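You operate a simulated robot arm through the tools that you are given. There is no shell and no other tool.

You run a simulated robot arm. Do the job below in one go: nothing can be reset, and whatever is moved stays where it is left.

JOB
Lane 3 is jammed: set the crooked carton straight, release the held one and pick what the light shows.
Fine: put the red lever back; the straightened carton goes into the tote; press the green button once it is in.

The check looks at the end state, three seconds after you hand in, the way a careful person would. Anything else that was tipped, shoved, dropped, spilled or broken makes it a failure.

ROBOT AND FRAMES
A 6-joint arm with a three-finger gripper, fixed in place. Base frame: the origin is at the foot of the arm, x ahead of it, y to its left, z up. Readings come in mm, degrees, newtons and seconds.
With the tool pointing down near the work surface it reaches from about 840 to 940 mm from the base axis. Its first joint turns from -166.0 to 166.0 degrees. Payload 4.89 kg.
The tool frame sits at the grasp point between the pads (the TCP): z along the fingers, y along the line on which they close. The tips reach 30 mm beyond it. Largest opening 164 mm; the body of the gripper starts 125 mm behind the TCP.
Orientation is told as [roll, pitch, yaw] about the base's x, y, z axes, in that order, counted from this pose: with the fingers straight down and closing along the base's y, the tool's x points along the base's -x, its y along +y and its z along -z.

CONTROLS
- The arm moves only by the tool nudge_tool. Its argument "plan" is a list that holds one entry, the list of rows, each a list of 7 numbers: the shift along the tool's x, y, z in mm, then the turn, a rotation vector about the tool's x, y, z in degrees, then the finger opening in mm, from 0 to 164. In form: [[[x, y, z, ax, ay, az, jaw], ...]]. A call has 1 to 20 rows; each row is the pose to reach, as a shift and turn from the pose commanded when the call began, along the tool's axes at that moment. Rows are played at 5 a second. More than 50 mm and 8.6 degrees between two rows, or a gripper value outside its range, and nothing of the call is played. A pose out of reach is approached as far as the arm can. The call stops where the force on the tool passes 90 N (or 10 N more than at its start, if that is more) or the arm is blocked; 0.2 s more then pass. The fingers move at their own pace (about 108 mm/s each) and stop on an object; they squeeze with about 39 N. The grip force told is the motor's: it shows also when the fingers shut on nothing. Time passes only in rows, and 0.2 s behind the last, so rows that repeat a pose let the fingers close. It gives the time, the measured TCP pose, the force on the tool (base axes), the opening and the grip force at its end, in the units of the frame above (readings bear some noise), with the torque about the TCP (base axes, N m) and any sound that the robot's microphone picked up.
- Cameras (640 x 400 px; columns grow to the right, rows downward): "scene" is fixed at [399.9, -499.4, 1344.3]; the picture's right is [0.85, -0.53, 0.00], its down [-0.21, -0.34, -0.92] and it looks along [0.49, 0.78, -0.40] (base axes); focal length 342 px, centre (320, 200). "wrist" rides on the gripper at [76, -2, -152] in the tool frame; the picture's right is [0.02, 1.00, 0.00], its down [-0.88, 0.02, -0.47] and it looks along [-0.47, 0.01, 0.88] (tool axes); focal length 247 px, centre (320, 200). There is no depth. A picture from a camera that has moved, and an enlarged one, comes with that camera's place and axes in the base frame and with its lens.
- grab_frame(camera): a new picture of that camera. The clock stands still meanwhile.
- slide_trunk(by): slides the trunk up (or, below 0, down) by that many mm; the arm rides with it, the base frame stays. It gives what a move gives, with no picture.
- enlarge(camera, box): a new picture of the part [left, top, right, bottom] of that camera's present view, enlarged. The clock stands still meanwhile.
- job_done(): hands the job in; it is judged then, once.

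Places have to be worked out from the pictures, the camera data and where the tool is seen. Open the gripper and draw the arm clear of the work before you hand the job in, unless the task says otherwise.

The tools are called after "Call:" as name(argument=value, ...) on one line, values as JSON. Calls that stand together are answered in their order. nudge_tool: Moves the arm, as the interface text tells. Its arguments: {"type":"object","properties":{"plan":{"type":"array"}},"required":["plan"]} The other tools are called the same way: slide_trunk (by) slides the trunk up or down; grab_frame (camera) takes a picture; enlarge (camera, box) takes an enlarged picture of a part of a camera's view; job_done () hands the job in.

At the start:

```text
time: 0.0
position: [606.3, 174.8, 1124.9]
ee_rot: [0.0, 0.0, 0.0]
wrist_force: [-1.0, -0.2, -0.1]
moment: [-0.02, 0.0, 0.0]
grip_width: 164.0
grasp_force: 0.0
trunk travel left (down, up): [-225.0, 165.0]
```

scene: 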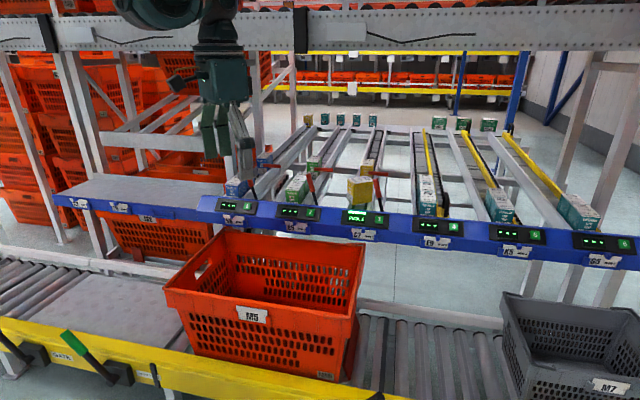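
wrist: 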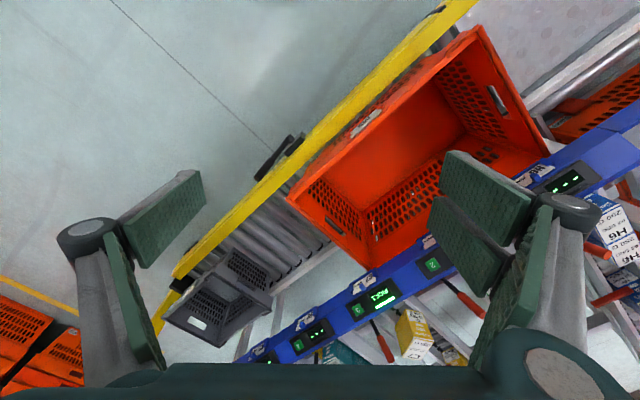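

I start by looking closely at the lanes and displays before moving anything. The scene shows a pick-to-light shelf with six lanes, with lane 3 lit, so I enlarge that area.

Call:
enlarge(camera="scene", box=[280, 130, 440, 250])

Call:
enlarge(camera="scene", box=[190, 160, 420, 300])

Call:
enlarge(camera="wrist", box=[320, 230, 500, 370])

Call:
enlarge(camera="scene", box=[0, 300, 200, 400])

```text
3.33 times, centred on (360, 190) of scene
camera zoom: at [399.9, -499.4, 1344.3], right [0.85, -0.53, 0.0], down [-0.21, -0.34, -0.92], along [0.49, 0.78, -0.4], focal length 1140 px, centre (187, 233)
```

zoom: 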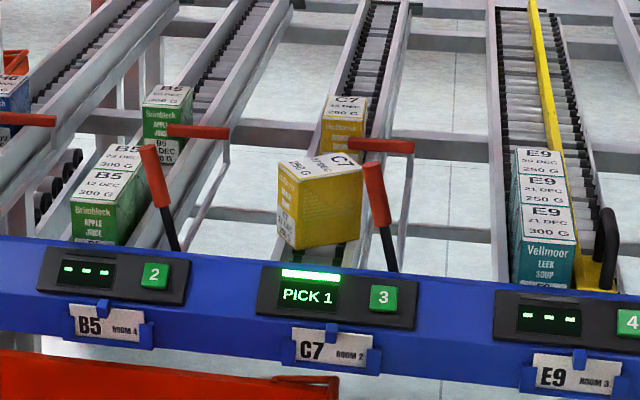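

```text
2.78 times, centred on (305, 230) of scene
camera zoom: at [399.9, -499.4, 1344.3], right [0.85, -0.53, 0.0], down [-0.21, -0.34, -0.92], along [0.49, 0.78, -0.4], focal length 952 px, centre (362, 116)
```

zoom: 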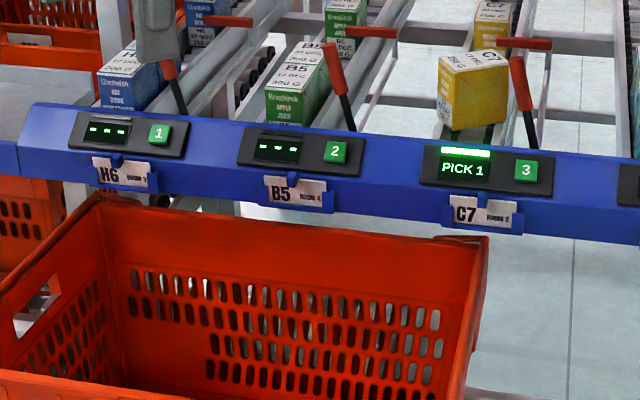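

```text
2.86 times, centred on (410, 300) of wrist
camera zoom: at [530.5, 173.3, 1278.3], right [-0.02, 1.0, 0.0], down [0.88, 0.02, 0.47], along [0.47, 0.01, -0.88], focal length 706 px, centre (63, -86)
```

zoom: 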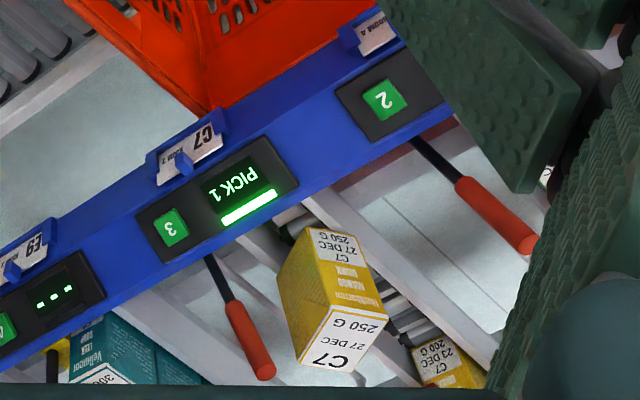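

```text
3.20 times, centred on (100, 350) of scene
camera zoom: at [399.9, -499.4, 1344.3], right [0.85, -0.53, 0.0], down [-0.21, -0.34, -0.92], along [0.49, 0.78, -0.4], focal length 1094 px, centre (1024, -280)
```

zoom: 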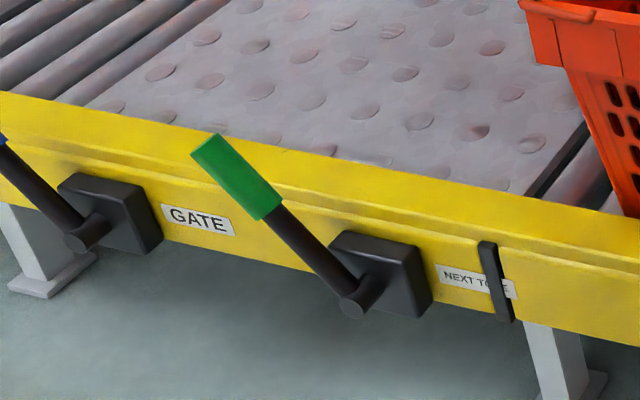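

The lit lane is 3 ("PICK 1"). From the two views I place the front yellow carton near (1176, 450, 850) and button 3 near (1140, 294, 805), so the shelf faces me at about 45°. I turn the tool 45° in place to line up with the lanes.

Call:
nudge_tool(plan=[[[0, 0, 0, 0, 0, -7.5, 164], [0, 0, 0, 0, 0, -15, 164], [0, 0, 0, 0, 0, -22.5, 164], [0, 0, 0, 0, 0, -30, 164], [0, 0, 0, 0, 0, -37.5, 164], [0, 0, 0, 0, 0, -45, 164]]])

```text
time: 1.4
position: [605.8, 174.2, 1125.4]
ee_rot: [0.0, 0.0, 45.1]
wrist_force: [0.3, 0.4, -0.5]
moment: [0.01, -0.01, -0.02]
grip_width: 164.4
grasp_force: 0.0
trunk travel left (down, up): [-225.0, 165.0]
```

The yaw is now 45°, so the tool y axis runs along the shelf. I tilt the tool forward by 30° so that the wrist camera faces the lanes.

Call:
nudge_tool(plan=[[[0, 0, 0, 0, -7.5, 0, 164], [0, 0, 0, 0, -15, 0, 164], [0, 0, 0, 0, -22.5, 0, 164], [0, 0, 0, 0, -30, 0, 164]]])

Call:
grab_frame(camera="wrist")

Call:
grab_frame(camera="scene")

```text
time: 2.4
position: [606.6, 175.3, 1126.9]
ee_rot: [0.1, -30.1, 45.1]
wrist_force: [0.4, 0.5, -0.5]
moment: [-0.02, 0.03, 0.01]
grip_width: 164.1
grasp_force: 0.1
trunk travel left (down, up): [-225.0, 165.0]
```

```text
taken
camera wrist: at [508.2, 73.1, 1219.8], right [-0.72, 0.69, -0.01], down [0.36, 0.38, 0.85], along [0.59, 0.61, -0.52], focal length 247 px, centre (320, 200)
```

wrist: 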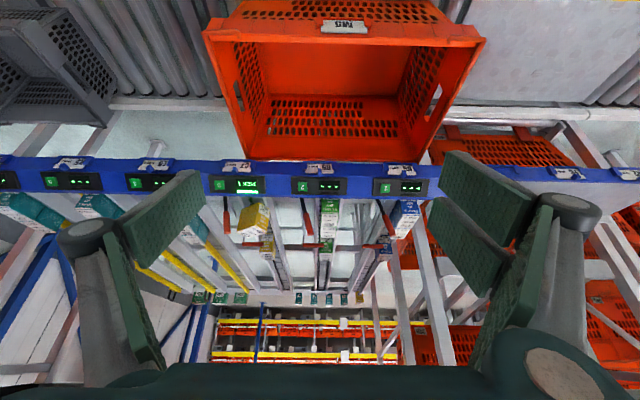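

```text
taken
```

scene: 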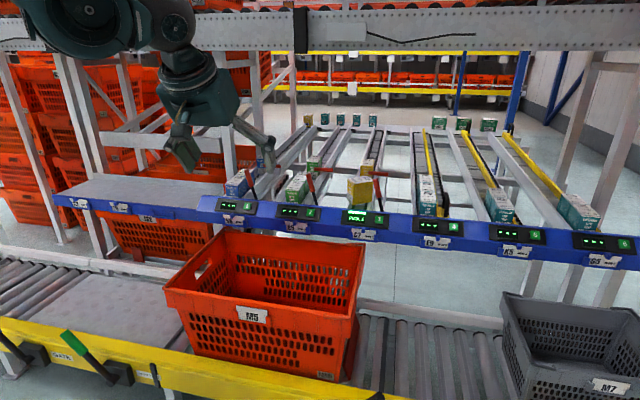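

The wrist camera now sees the lanes square on, although upside down. I enlarge lanes 1 to 3 to see the levers and the crooked carton.

Call:
enlarge(camera="wrist", box=[200, 160, 300, 222])

Call:
enlarge(camera="wrist", box=[200, 190, 420, 310])

Call:
enlarge(camera="wrist", box=[215, 190, 300, 300])

Call:
enlarge(camera="scene", box=[325, 150, 405, 215])

```text
6.40 times, centred on (250, 191) of wrist
camera zoom: at [508.2, 73.1, 1219.8], right [-0.72, 0.69, -0.01], down [0.36, 0.38, 0.85], along [0.59, 0.61, -0.52], focal length 1581 px, centre (768, 258)
```

zoom: 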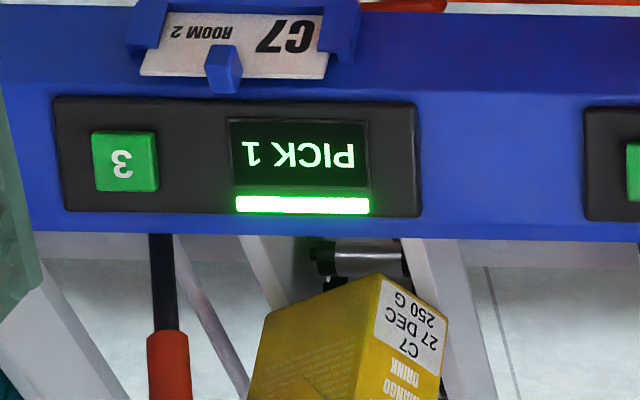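

```text
2.91 times, centred on (310, 250) of wrist
camera zoom: at [508.2, 73.1, 1219.8], right [-0.72, 0.69, -0.01], down [0.36, 0.38, 0.85], along [0.59, 0.61, -0.52], focal length 718 px, centre (349, 54)
```

zoom: 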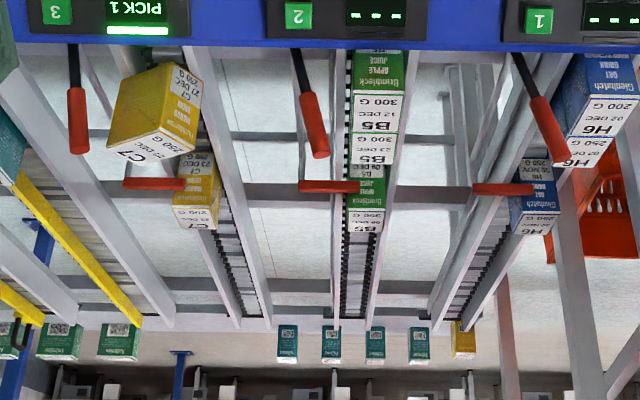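

```text
3.64 times, centred on (258, 245) of wrist
camera zoom: at [508.2, 73.1, 1219.8], right [-0.72, 0.69, -0.01], down [0.36, 0.38, 0.85], along [0.59, 0.61, -0.52], focal length 898 px, centre (547, 36)
```

zoom: 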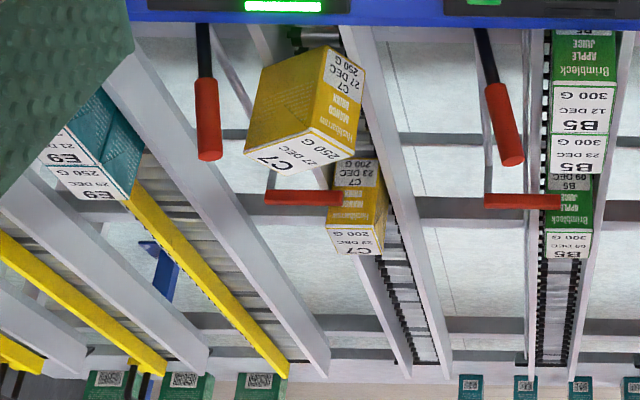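

```text
6.15 times, centred on (365, 182) of scene
camera zoom: at [399.9, -499.4, 1344.3], right [0.85, -0.53, 0.0], down [-0.21, -0.34, -0.92], along [0.49, 0.78, -0.4], focal length 2104 px, centre (43, 308)
```

zoom: 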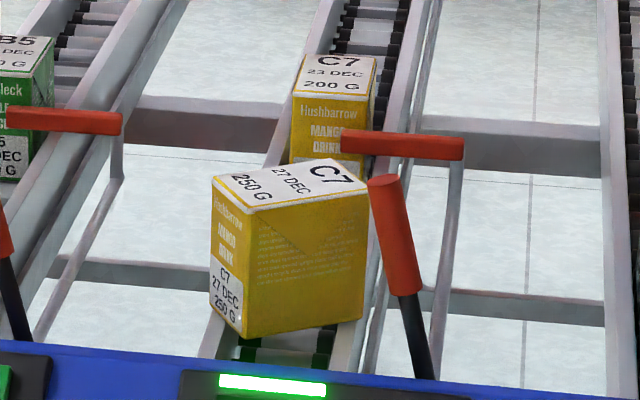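

All three levers look the same. Each has a front handle with a rod running back to a red bar, and in lane 3 that bar holds the "23 DEC" carton, while the crooked "27 DEC" carton sits twisted on the lane front. I move closer for a better view.

Call:
nudge_tool(plan=[[[-26, -25, 12, 0, 0, 0, 164], [-52, -50, 23, 0, 0, 0, 164], [-78, -75, 35, 0, 0, 0, 164], [-104, -100, 47, 0, 0, 0, 164], [-130, -125, 58, 0, 0, 0, 164], [-156, -150, 70, 0, 0, 0, 164], [-182, -175, 82, 0, 0, 0, 164], [-208, -200, 94, 0, 0, 0, 164]]])

Call:
grab_frame(camera="wrist")

Call:
grab_frame(camera="scene")

```text
time: 4.2
position: [906.4, 193.6, 1149.5]
ee_rot: [0.0, -29.9, 45.0]
wrist_force: [-1.6, 0.0, 1.8]
moment: [-0.06, -0.08, -0.05]
grip_width: 163.9
grasp_force: 0.1
trunk travel left (down, up): [-225.0, 165.0]
```

```text
taken
camera wrist: at [808.1, 91.7, 1243.1], right [-0.72, 0.69, -0.01], down [0.36, 0.39, 0.85], along [0.59, 0.61, -0.53], focal length 247 px, centre (320, 200)
```

wrist: 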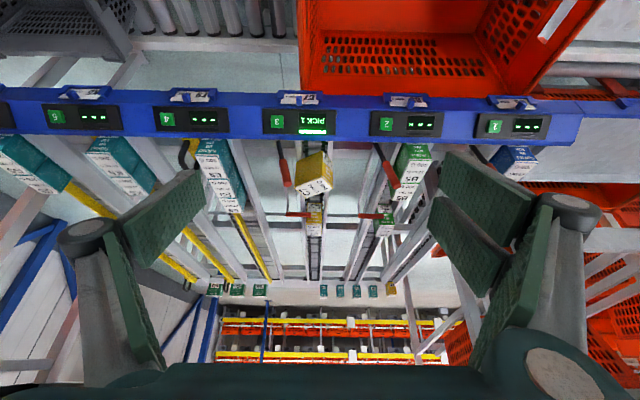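

```text
taken
```

scene: 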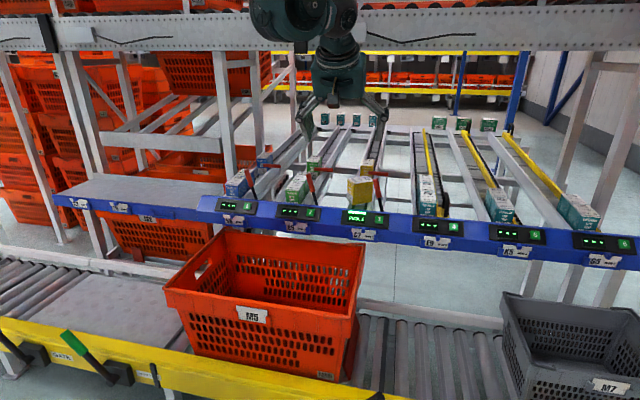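

The arm is now in front of lane 3 at n≈778 mm, measured along the shelf normal. I enlarge the wrist view on the crooked carton and on the lever with its rod.

Call:
enlarge(camera="wrist", box=[255, 85, 355, 235])

Call:
enlarge(camera="wrist", box=[262, 130, 352, 190])

Call:
enlarge(camera="wrist", box=[270, 180, 360, 240])

Call:
enlarge(camera="wrist", box=[350, 130, 450, 240])

```text
2.67 times, centred on (305, 160) of wrist
camera zoom: at [808.1, 91.7, 1243.1], right [-0.72, 0.69, -0.01], down [0.36, 0.39, 0.85], along [0.59, 0.61, -0.53], focal length 659 px, centre (360, 307)
```

zoom: 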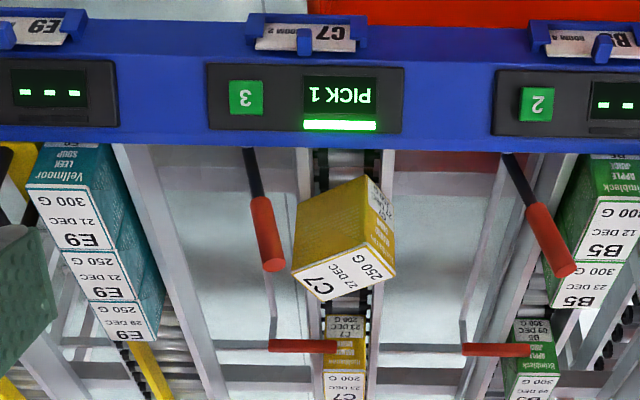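

```text
6.67 times, centred on (307, 160) of wrist
camera zoom: at [808.1, 91.7, 1243.1], right [-0.72, 0.69, -0.01], down [0.36, 0.39, 0.85], along [0.59, 0.61, -0.53], focal length 1646 px, centre (407, 467)
```

zoom: 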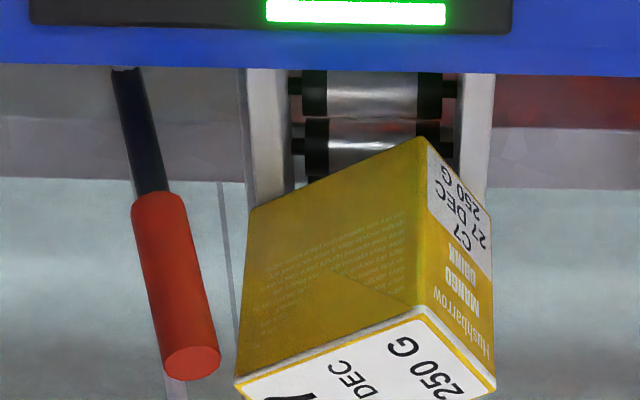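

```text
6.67 times, centred on (315, 210) of wrist
camera zoom: at [808.1, 91.7, 1243.1], right [-0.72, 0.69, -0.01], down [0.36, 0.39, 0.85], along [0.59, 0.61, -0.53], focal length 1646 px, centre (353, 133)
```

zoom: 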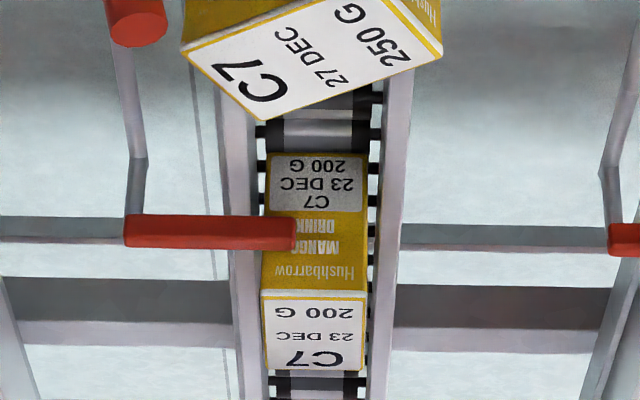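

```text
3.64 times, centred on (400, 185) of wrist
camera zoom: at [808.1, 91.7, 1243.1], right [-0.72, 0.69, -0.01], down [0.36, 0.39, 0.85], along [0.59, 0.61, -0.53], focal length 898 px, centre (29, 254)
```

zoom: 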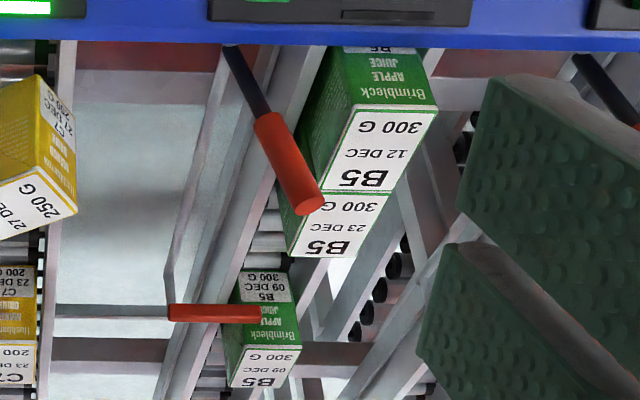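

I place the crooked carton's centre near n=1138, l=-514, with its top at z≈901 and bottom ≈824. It is about 57×86 mm and twisted roughly 55° clockwise, lying across the rails. The lever pivots about a rod at l≈-607, z≈795. I turn the tool to match the carton's long side.

Call:
nudge_tool(plan=[[[0, 0, 0, 3.8, 0, 6.6, 164], [0, 0, 0, 7.6, 0, 13.1, 164], [0, 0, 0, 11.4, 0, 19.7, 150], [0, 0, 0, 15.1, 0, 26.2, 140], [0, 0, 0, 18.9, 0, 32.8, 130], [0, 0, 0, 22.7, 0, 39.4, 120], [0, 0, 0, 26.5, 0, 45.9, 110]]])

Call:
grab_frame(camera="scene")

Call:
grab_frame(camera="wrist")

```text
time: 5.8
position: [908.6, 194.2, 1148.5]
ee_rot: [-0.1, -30.0, -8.0]
wrist_force: [0.4, -0.1, 0.9]
moment: [0.01, 0.0, 0.02]
grip_width: 109.7
grasp_force: 0.0
trunk travel left (down, up): [-225.0, 165.0]
```

```text
taken
```

scene: 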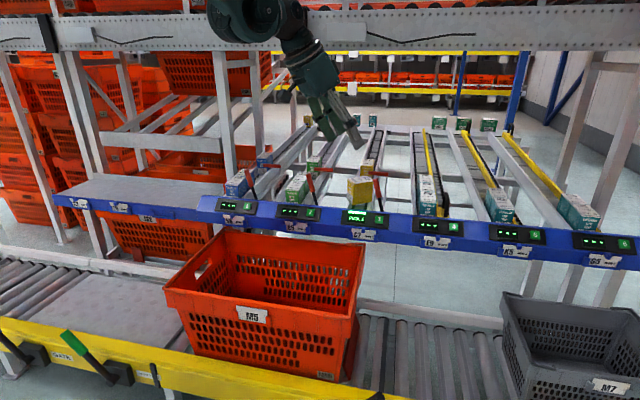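

```text
taken
camera wrist: at [767.7, 212.2, 1242.5], right [0.12, 0.99, -0.01], down [0.52, -0.06, 0.85], along [0.84, -0.11, -0.53], focal length 247 px, centre (320, 200)
```

wrist: 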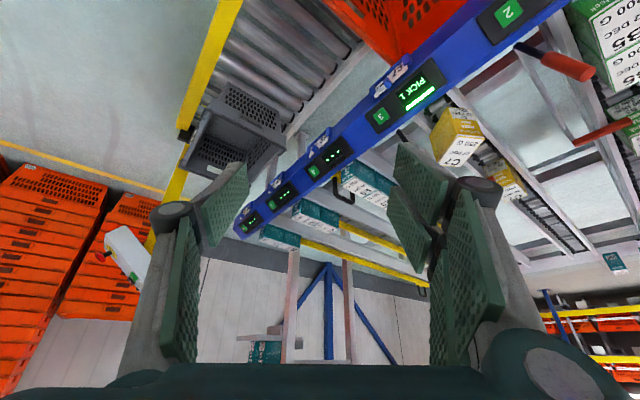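

The reading confirms yaw -8° and tilt 30°, and the carton is visible to the right in the wrist view. I move to a standoff about 150 mm back from it along the tool axis.

Call:
nudge_tool(plan=[[[-7, 35, 24, 0, 0, 0, 110], [-15, 70, 49, 0, 0, 0, 110], [-22, 105, 73, 0, 0, 0, 110], [-30, 141, 98, 0, 0, 0, 110], [-37, 176, 122, 0, 0, 0, 110], [-45, 211, 147, 0, 0, 0, 110], [-52, 246, 171, 0, 0, 0, 110], [-60, 281, 195, 0, 0, 0, 110]]])

Call:
grab_frame(camera="wrist")

Call:
grab_frame(camera="scene")

```text
time: 7.6
position: [1091.9, 451.8, 1008.6]
ee_rot: [0.1, -29.9, -8.0]
wrist_force: [-0.2, -1.3, 1.2]
moment: [0.18, 0.0, 0.08]
grip_width: 110.1
grasp_force: 0.0
trunk travel left (down, up): [-225.0, 165.0]
```

```text
taken
camera wrist: at [951.6, 469.2, 1102.4], right [0.12, 0.99, -0.01], down [0.52, -0.05, 0.85], along [0.84, -0.11, -0.53], focal length 247 px, centre (320, 200)
```

wrist: 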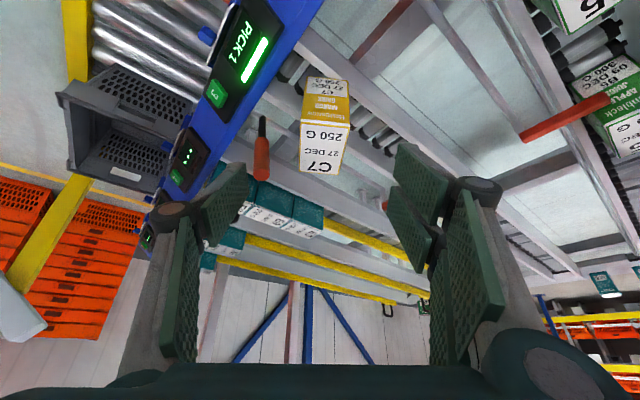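

```text
taken
```

scene: 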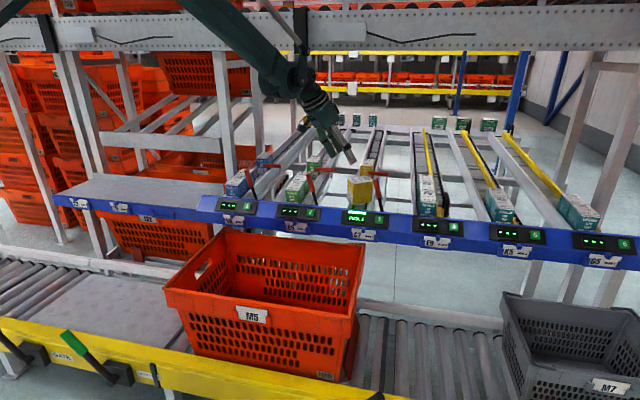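

I can reach the area, and the carton appears almost aligned with the tool. I enlarge it to get its exact angle and centre.

Call:
enlarge(camera="wrist", box=[240, 60, 400, 185])

Call:
enlarge(camera="wrist", box=[290, 65, 360, 180])

Call:
enlarge(camera="scene", box=[310, 120, 400, 220])

```text
3.20 times, centred on (320, 122) of wrist
camera zoom: at [951.6, 469.2, 1102.4], right [0.12, 0.99, -0.01], down [0.52, -0.05, 0.85], along [0.84, -0.11, -0.53], focal length 790 px, centre (320, 448)
```

zoom: 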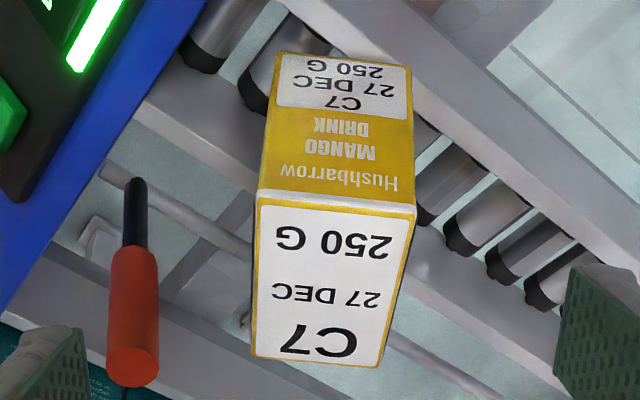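

```text
3.48 times, centred on (325, 122) of wrist
camera zoom: at [951.6, 469.2, 1102.4], right [0.12, 0.99, -0.01], down [0.52, -0.05, 0.85], along [0.84, -0.11, -0.53], focal length 859 px, centre (303, 470)
```

zoom: 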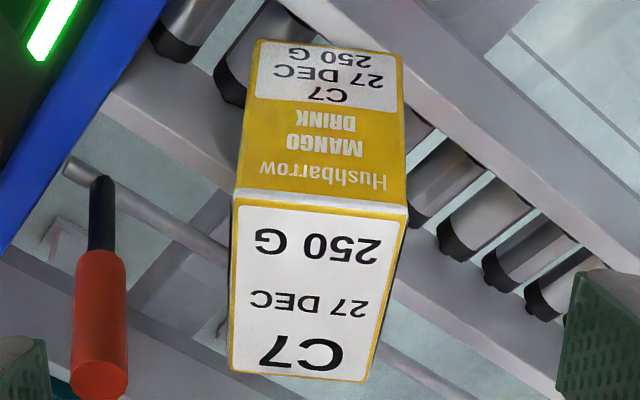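

```text
4.00 times, centred on (355, 170) of scene
camera zoom: at [399.9, -499.4, 1344.3], right [0.85, -0.53, 0.0], down [-0.21, -0.34, -0.92], along [0.49, 0.78, -0.4], focal length 1368 px, centre (180, 320)
```

zoom: 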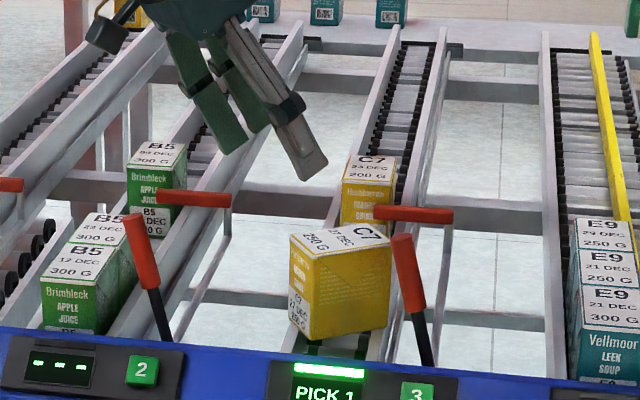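

The carton's long axis has a yaw of about -12° (about 57° off the lane). Its centre is near (1168, 443), it measures about 51×82×80 mm, and its bottom is at z≈820. I trim the yaw by -4°, narrow the jaws to 84 so they pass the lever, and advance most of the way.

Call:
nudge_tool(plan=[[[0, 1, 20, 1, 0, 1.7, 100], [1, 1, 45, 2, 0, 3.46, 90], [1, 2, 70, 2, 0, 3.46, 84], [2, 2, 95, 2, 0, 3.46, 84], [2, 2, 95, 2, 0, 3.46, 84]]])

Call:
grab_frame(camera="wrist")

Call:
enlarge(camera="scene", box=[310, 120, 400, 220])

```text
time: 8.8
position: [1140.0, 447.5, 926.0]
ee_rot: [0.1, -29.9, -11.9]
wrist_force: [0.3, 0.6, 0.9]
moment: [-0.01, 0.01, -0.03]
grip_width: 84.1
grasp_force: 0.0
trunk travel left (down, up): [-225.0, 165.0]
```

```text
taken
camera wrist: at [1001.8, 475.9, 1018.9], right [0.19, 0.98, -0.01], down [0.52, -0.09, 0.85], along [0.83, -0.17, -0.53], focal length 247 px, centre (320, 200)
```

wrist: 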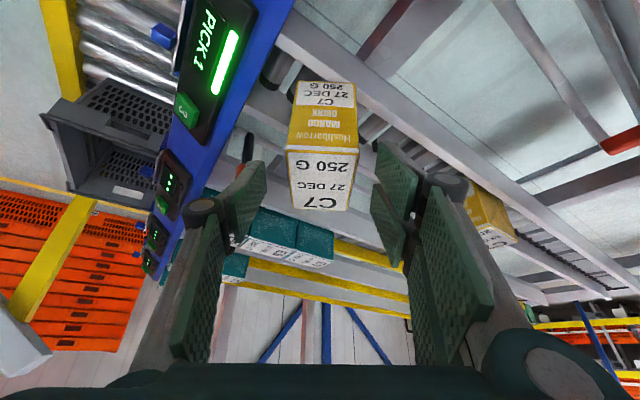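

```text
4.00 times, centred on (355, 170) of scene
camera zoom: at [399.9, -499.4, 1344.3], right [0.85, -0.53, 0.0], down [-0.21, -0.34, -0.92], along [0.49, 0.78, -0.4], focal length 1368 px, centre (180, 320)
```

zoom: 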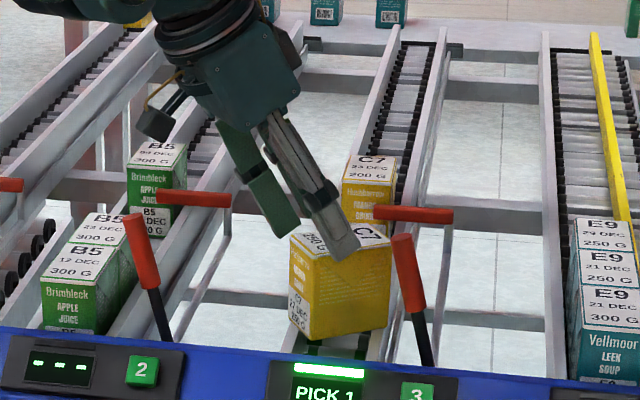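

The carton sits centred between the pads and the right finger stays clear of the lever. I advance the last 61 mm in small steps, keeping the jaws open.

Call:
nudge_tool(plan=[[[1, 0, 15, 0, 0, 0, 84], [1, 1, 30, 0, 0, 0, 84], [2, 1, 45, 0, 0, 0, 84], [3, 1, 61, 0, 0, 0, 84], [3, 1, 61, 0, 0, 0, 84]]])

Call:
grab_frame(camera="wrist")

Call:
enlarge(camera="scene", box=[310, 120, 400, 220])

```text
time: 10.0
position: [1167.8, 442.8, 871.7]
ee_rot: [0.0, -30.0, -12.0]
wrist_force: [0.4, 0.0, 0.0]
moment: [0.0, -0.02, 0.02]
grip_width: 83.7
grasp_force: 0.0
trunk travel left (down, up): [-225.0, 165.0]
```

```text
taken
camera wrist: at [1029.5, 469.6, 965.5], right [0.19, 0.98, -0.01], down [0.52, -0.09, 0.85], along [0.83, -0.17, -0.53], focal length 247 px, centre (320, 200)
```

wrist: 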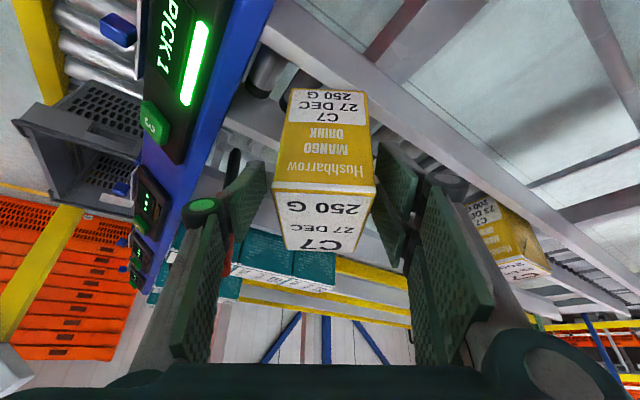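

```text
4.00 times, centred on (355, 170) of scene
camera zoom: at [399.9, -499.4, 1344.3], right [0.85, -0.53, 0.0], down [-0.21, -0.34, -0.92], along [0.49, 0.78, -0.4], focal length 1368 px, centre (180, 320)
```

zoom: 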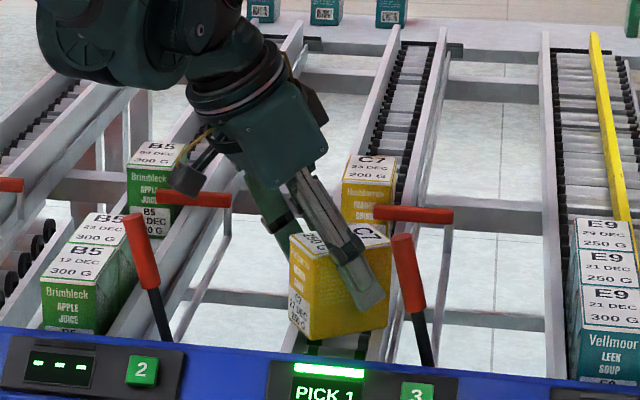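

The fingers straddle the carton with no contact force, so I close them on its long sides.

Call:
nudge_tool(plan=[[[0, 0, 0, 0, 0, 0, 60], [0, 0, 0, 0, 0, 0, 40], [0, 0, 0, 0, 0, 0, 30], [0, 0, 0, 0, 0, 0, 30], [0, 0, 0, 0, 0, 0, 30]]])

Call:
enlarge(camera="wrist", box=[200, 60, 440, 260])

```text
time: 11.2
position: [1168.1, 443.0, 873.0]
ee_rot: [0.1, -30.0, -12.0]
wrist_force: [-1.3, 1.7, 1.3]
moment: [0.18, 0.16, 0.05]
grip_width: 54.5
grasp_force: 39.1
trunk travel left (down, up): [-225.0, 165.0]
```

```text
2.00 times, centred on (320, 160) of wrist
camera zoom: at [1029.2, 469.7, 965.9], right [0.19, 0.98, -0.01], down [0.52, -0.09, 0.85], along [0.83, -0.17, -0.53], focal length 494 px, centre (320, 280)
```

zoom: 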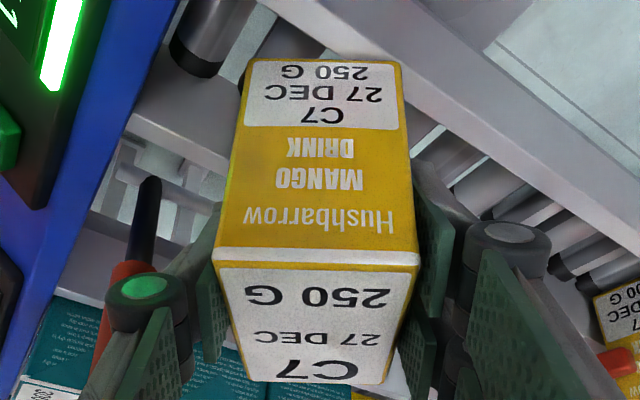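

The jaws hold the carton at 54.5 mm with a 39 N grip. I lift it straight up 110 mm so that it and the fingers rise above the lever before I turn it.

Call:
nudge_tool(plan=[[[-5, 0, -8.7, 0, 0, 0, 30], [-12.5, 0, -21.7, 0, 0, 0, 30], [-25, 0, -43.3, 0, 0, 0, 30], [-37.5, 0, -65, 0, 0, 0, 30], [-50, 0, -86.6, 0, 0, 0, 30], [-57.5, 0, -99.6, 0, 0, 0, 30]]])

Call:
grab_frame(camera="wrist")

Call:
enlarge(camera="scene", box=[310, 120, 400, 220])

```text
time: 12.6
position: [1167.2, 443.2, 987.8]
ee_rot: [-0.1, -30.0, -11.9]
wrist_force: [-0.4, 0.4, -2.9]
moment: [-0.03, -0.01, 0.02]
grip_width: 54.7
grasp_force: 39.1
trunk travel left (down, up): [-225.0, 165.0]
```

```text
taken
camera wrist: at [1028.3, 470.7, 1082.0], right [0.19, 0.98, -0.01], down [0.52, -0.09, 0.85], along [0.83, -0.17, -0.53], focal length 247 px, centre (320, 200)
```

wrist: 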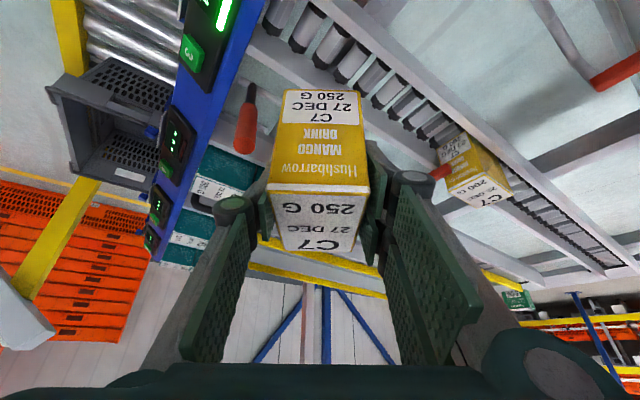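

```text
4.00 times, centred on (355, 170) of scene
camera zoom: at [399.9, -499.4, 1344.3], right [0.85, -0.53, 0.0], down [-0.21, -0.34, -0.92], along [0.49, 0.78, -0.4], focal length 1368 px, centre (180, 320)
```

zoom: 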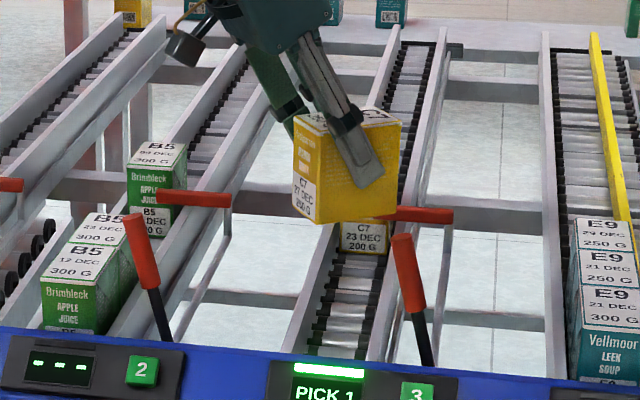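

The carton is up and weighs about 0.3 kg, and the empty lane with its rollers shows below. I turn it +57° about the vertical so that it faces straight down the lane.

Call:
nudge_tool(plan=[[[0, 0, 0, -3.56, 0, -6.18, 30], [0, 0, 0, -7.13, 0, -12.35, 30], [0, 0, 0, -10.69, 0, -18.53, 30], [0, 0, 0, -14.25, 0, -24.7, 30], [0, 0, 0, -17.8, 0, -30.9, 30], [0, 0, 0, -21.4, 0, -37.05, 30], [0, 0, 0, -24.9, 0, -43.2, 30], [0, 0, 0, -28.5, 0, -49.35, 30]]])

Call:
grab_frame(camera="wrist")

Call:
enlarge(camera="scene", box=[310, 120, 400, 220])

```text
time: 14.4
position: [1167.3, 444.4, 986.3]
ee_rot: [0.0, -30.1, 45.1]
wrist_force: [-0.3, -0.1, -2.0]
moment: [-0.04, 0.0, -0.06]
grip_width: 54.6
grasp_force: 39.0
trunk travel left (down, up): [-225.0, 165.0]
```

```text
taken
camera wrist: at [1069.7, 341.2, 1080.6], right [-0.72, 0.69, -0.01], down [0.36, 0.39, 0.85], along [0.59, 0.61, -0.53], focal length 247 px, centre (320, 200)
```

wrist: 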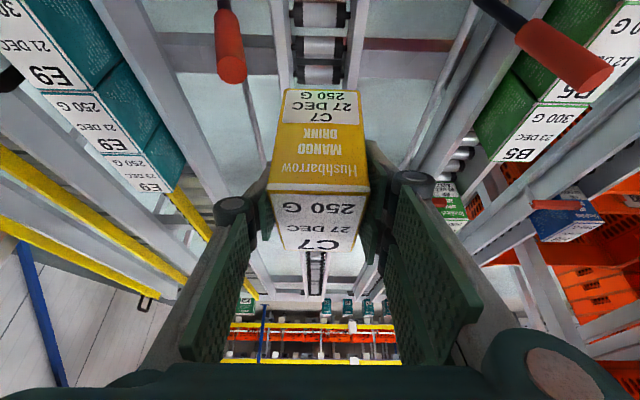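

```text
4.00 times, centred on (355, 170) of scene
camera zoom: at [399.9, -499.4, 1344.3], right [0.85, -0.53, 0.0], down [-0.21, -0.34, -0.92], along [0.49, 0.78, -0.4], focal length 1368 px, centre (180, 320)
```

zoom: 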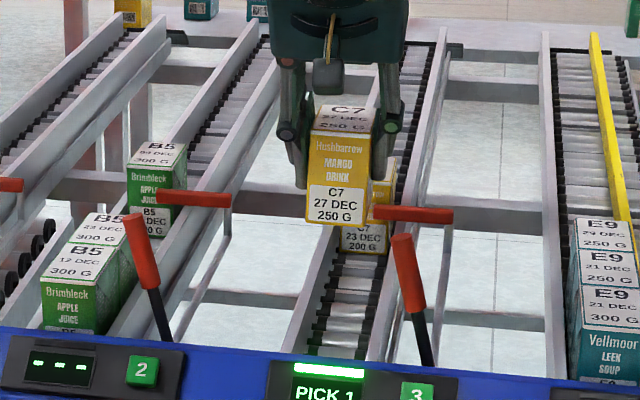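

The carton is now aligned with the lane. I enlarge the wrist view on the lane's front end, just in front of the carton, to find the lane centre and rail height.

Call:
enlarge(camera="wrist", box=[250, 0, 390, 100])

Call:
enlarge(camera="wrist", box=[240, 230, 400, 330])

Call:
enlarge(camera="scene", box=[335, 170, 395, 220])

```text
4.00 times, centred on (320, 50) of wrist
camera zoom: at [1069.7, 341.2, 1080.6], right [-0.72, 0.69, -0.01], down [0.36, 0.39, 0.85], along [0.59, 0.61, -0.53], focal length 988 px, centre (320, 800)
```

zoom: 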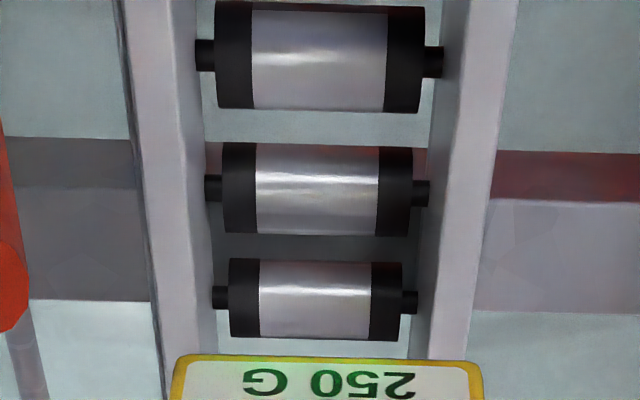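

```text
4.00 times, centred on (320, 280) of wrist
camera zoom: at [1069.7, 341.2, 1080.6], right [-0.72, 0.69, -0.01], down [0.36, 0.39, 0.85], along [0.59, 0.61, -0.53], focal length 988 px, centre (320, -120)
```

zoom: 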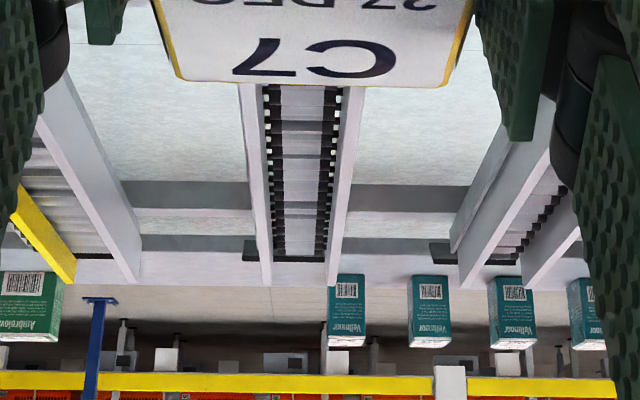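

```text
8.00 times, centred on (365, 195) of scene
camera zoom: at [399.9, -499.4, 1344.3], right [0.85, -0.53, 0.0], down [-0.21, -0.34, -0.92], along [0.49, 0.78, -0.4], focal length 2736 px, centre (-40, 240)
```

zoom: 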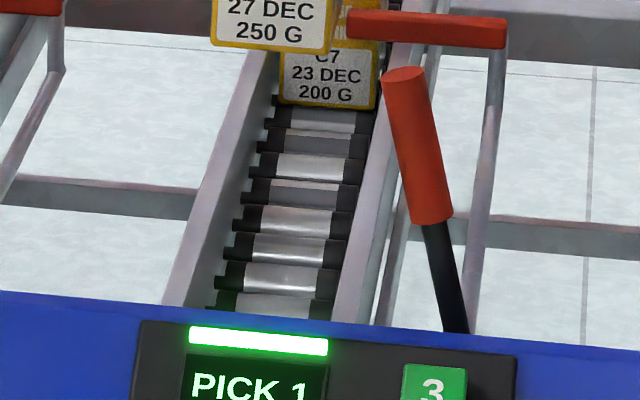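

The rails are about 62 mm apart and higher than the rollers, centred near l≈-515, and the carton sits about 2 mm left of centre. I shift it 2 mm right and 40 mm deeper, clear of the lever, then lower it to just above the rails.

Call:
nudge_tool(plan=[[[-17.3, -1, 10, 0, 0, 0, 30], [-34.6, -2, 20, 0, 0, 0, 30], [-22, -2, 41.6, 0, 0, 0, 30], [-9.6, -2, 63.3, 0, 0, 0, 30], [3, -2, 85, 0, 0, 0, 30], [12.9, -2, 102.3, 0, 0, 0, 30], [15.4, -2, 106.6, 0, 0, 0, 30]]])

Call:
grab_frame(camera="wrist")

Call:
enlarge(camera="wrist", box=[250, 0, 390, 100])

Call:
enlarge(camera="scene", box=[325, 150, 405, 215])

```text
time: 16.0
position: [1198.0, 470.9, 887.3]
ee_rot: [-0.1, -30.0, 45.0]
wrist_force: [-0.6, 0.5, -2.6]
moment: [0.01, 0.01, 0.0]
grip_width: 54.1
grasp_force: 38.4
trunk travel left (down, up): [-225.0, 165.0]
```

```text
taken
camera wrist: at [1100.5, 369.2, 980.1], right [-0.72, 0.69, -0.01], down [0.36, 0.39, 0.85], along [0.59, 0.61, -0.53], focal length 247 px, centre (320, 200)
```

wrist: 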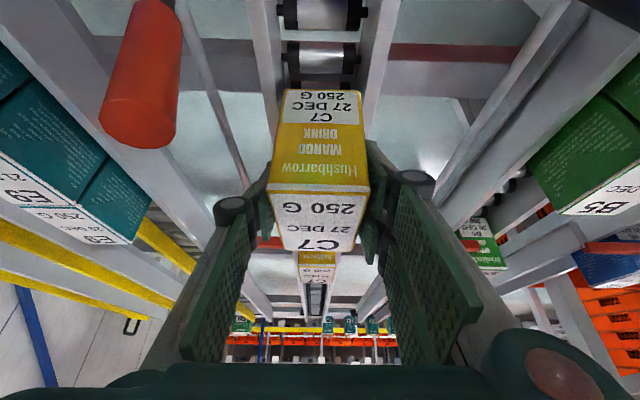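

```text
4.00 times, centred on (320, 50) of wrist
camera zoom: at [1100.5, 369.2, 980.1], right [-0.72, 0.69, -0.01], down [0.36, 0.39, 0.85], along [0.59, 0.61, -0.53], focal length 988 px, centre (320, 800)
```

zoom: 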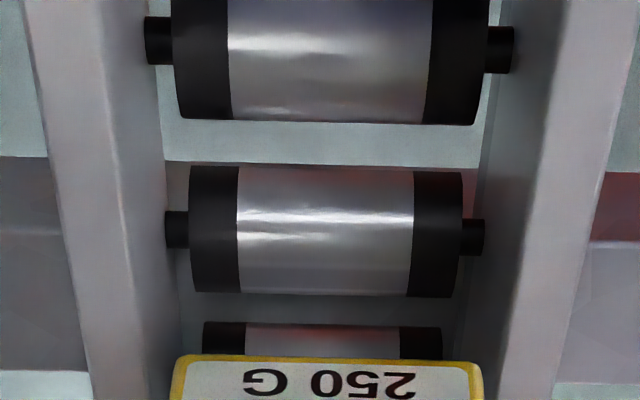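

```text
6.15 times, centred on (365, 182) of scene
camera zoom: at [399.9, -499.4, 1344.3], right [0.85, -0.53, 0.0], down [-0.21, -0.34, -0.92], along [0.49, 0.78, -0.4], focal length 2104 px, centre (43, 308)
```

zoom: 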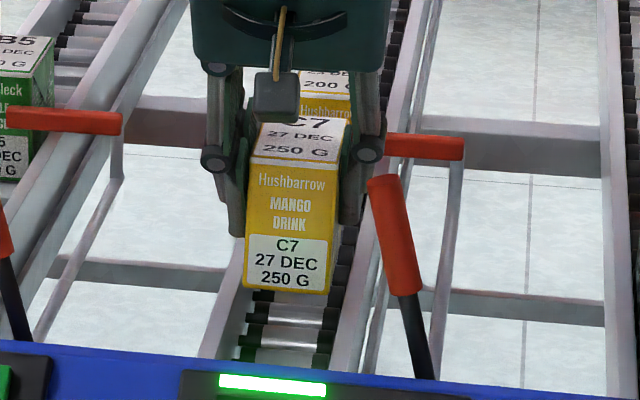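

The carton hovers just above the channel, pointing straight. I zoom in more on its lower edge against both rails to check the sideways clearance before going in.

Call:
enlarge(camera="wrist", box=[260, 55, 380, 130])

Call:
enlarge(camera="scene", box=[345, 175, 385, 210])

Call:
enlarge(camera="wrist", box=[270, 230, 370, 330])

```text
5.33 times, centred on (320, 92) of wrist
camera zoom: at [1100.5, 369.2, 980.1], right [-0.72, 0.69, -0.01], down [0.36, 0.39, 0.85], along [0.59, 0.61, -0.53], focal length 1317 px, centre (320, 773)
```

zoom: 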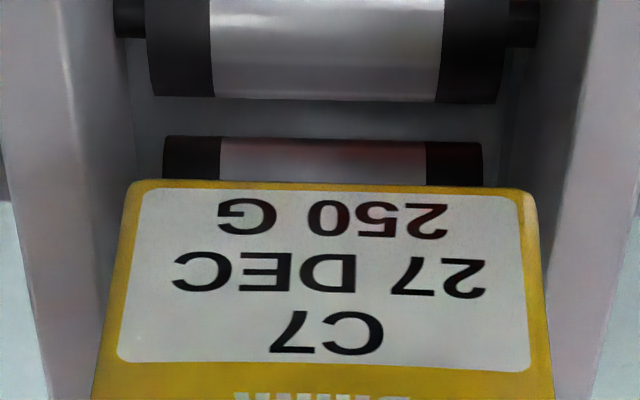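

```text
11.43 times, centred on (365, 192) of scene
camera zoom: at [399.9, -499.4, 1344.3], right [0.85, -0.53, 0.0], down [-0.21, -0.34, -0.92], along [0.49, 0.78, -0.4], focal length 3908 px, centre (-194, 286)
```

zoom: 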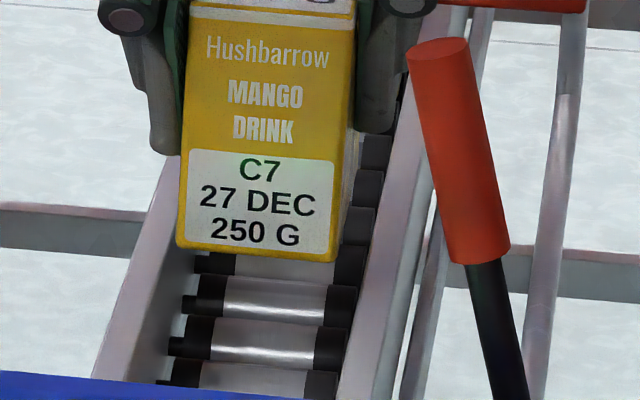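

```text
4.00 times, centred on (320, 280) of wrist
camera zoom: at [1100.5, 369.2, 980.1], right [-0.72, 0.69, -0.01], down [0.36, 0.39, 0.85], along [0.59, 0.61, -0.53], focal length 988 px, centre (320, -120)
```

zoom: 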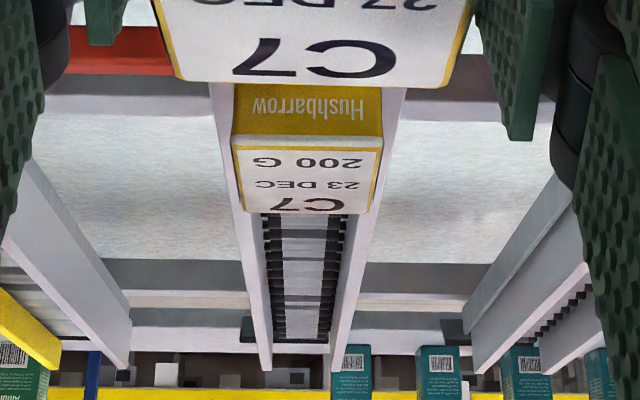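

By projection the carton is centred in the channel to within about 1 mm. I lower it 16 mm in 2 mm steps while watching the force.

Call:
nudge_tool(plan=[[[1, 0, 1.7, 0, 0, 0, 30], [2, 0, 3.5, 0, 0, 0, 30], [3, 0, 5.2, 0, 0, 0, 30], [4, 0, 6.9, 0, 0, 0, 30], [5, 0, 8.7, 0, 0, 0, 30], [6, 0, 10.4, 0, 0, 0, 30], [7, 0, 12.1, 0, 0, 0, 30], [8, 0, 13.9, 0, 0, 0, 30]]])

Call:
enlarge(camera="wrist", box=[260, 55, 380, 130])

Call:
enlarge(camera="scene", box=[345, 175, 385, 210])

```text
time: 17.8
position: [1197.7, 470.6, 870.6]
ee_rot: [0.0, -30.0, 45.0]
wrist_force: [-0.3, 0.0, -2.4]
moment: [-0.01, 0.0, 0.06]
grip_width: 54.7
grasp_force: 39.2
trunk travel left (down, up): [-225.0, 165.0]
```

```text
5.33 times, centred on (320, 92) of wrist
camera zoom: at [1099.0, 368.3, 965.0], right [-0.72, 0.69, -0.01], down [0.36, 0.39, 0.85], along [0.59, 0.61, -0.53], focal length 1317 px, centre (320, 773)
```

zoom: 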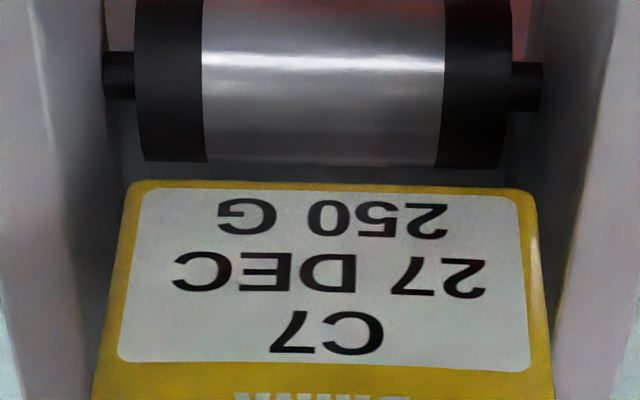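

```text
11.43 times, centred on (365, 192) of scene
camera zoom: at [399.9, -499.4, 1344.3], right [0.85, -0.53, 0.0], down [-0.21, -0.34, -0.92], along [0.49, 0.78, -0.4], focal length 3908 px, centre (-194, 286)
```

zoom: 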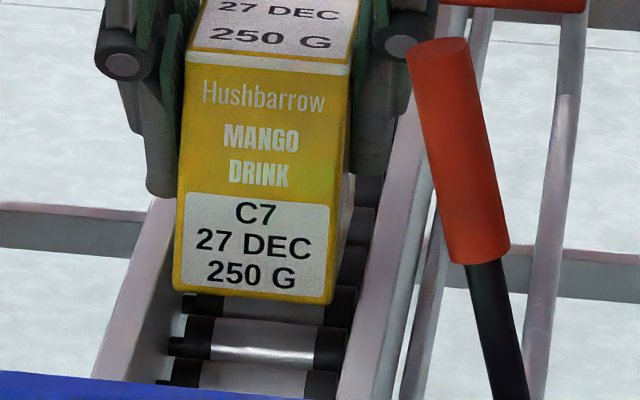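

There is no contact force yet, and the lower edge now sits between both rail walls. I keep lowering in 1.5 to 2 mm steps.

Call:
nudge_tool(plan=[[[1, 0, 1.7, 0, 0, 0, 30], [2, 0, 3.5, 0, 0, 0, 30], [3, 0, 5.2, 0, 0, 0, 30], [4, 0, 6.9, 0, 0, 0, 30]]])

Call:
enlarge(camera="scene", box=[345, 175, 385, 210])

Call:
enlarge(camera="wrist", box=[220, 40, 420, 250])

```text
time: 18.8
position: [1198.7, 470.9, 861.7]
ee_rot: [0.0, -29.9, 45.1]
wrist_force: [0.7, -0.7, -3.0]
moment: [-0.03, 0.06, -0.06]
grip_width: 54.4
grasp_force: 39.4
trunk travel left (down, up): [-225.0, 165.0]
```

```text
11.43 times, centred on (365, 192) of scene
camera zoom: at [399.9, -499.4, 1344.3], right [0.85, -0.53, 0.0], down [-0.21, -0.34, -0.92], along [0.49, 0.78, -0.4], focal length 3908 px, centre (-194, 286)
```

zoom: 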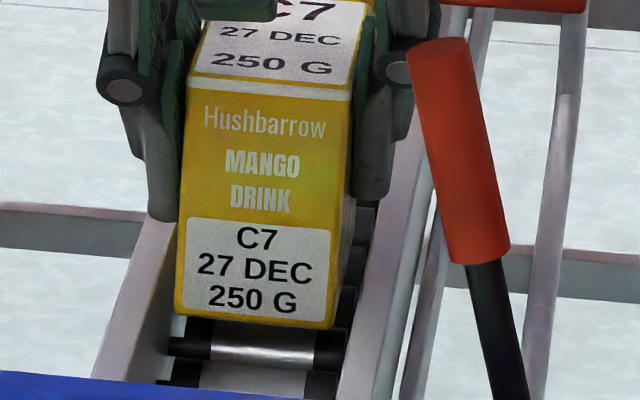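

```text
1.90 times, centred on (320, 145) of wrist
camera zoom: at [1100.0, 368.2, 955.8], right [-0.72, 0.69, -0.01], down [0.36, 0.39, 0.85], along [0.59, 0.61, -0.53], focal length 470 px, centre (320, 305)
```

zoom: 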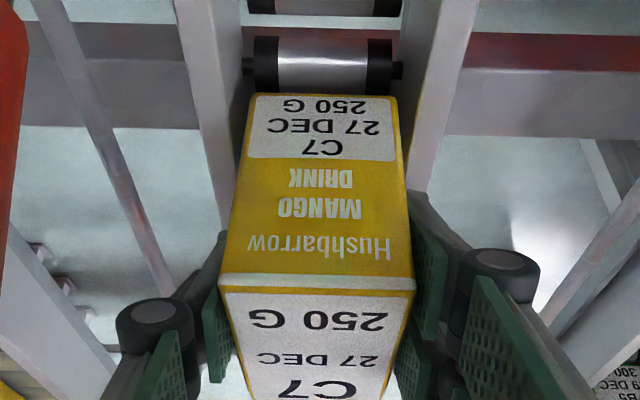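

There is still no contact. I lower another 4 mm and check the force again.

Call:
nudge_tool(plan=[[[0.5, 0, 0.87, 0, 0, 0, 30], [1, 0, 1.73, 0, 0, 0, 30], [1.5, 0, 2.6, 0, 0, 0, 30], [2, 0, 3.46, 0, 0, 0, 30]]])

Call:
enlarge(camera="scene", box=[345, 175, 385, 210])

```text
time: 19.8
position: [1198.9, 470.9, 859.1]
ee_rot: [0.1, -30.0, 45.0]
wrist_force: [-0.2, -0.4, -2.3]
moment: [-0.02, 0.02, -0.06]
grip_width: 54.6
grasp_force: 39.1
trunk travel left (down, up): [-225.0, 165.0]
```

```text
11.43 times, centred on (365, 192) of scene
camera zoom: at [399.9, -499.4, 1344.3], right [0.85, -0.53, 0.0], down [-0.21, -0.34, -0.92], along [0.49, 0.78, -0.4], focal length 3908 px, centre (-194, 286)
```

zoom: 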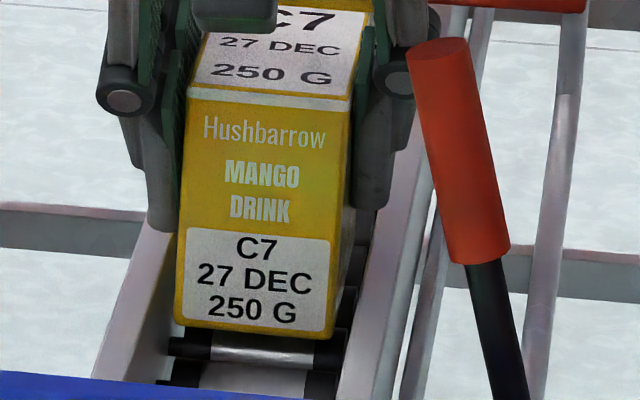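

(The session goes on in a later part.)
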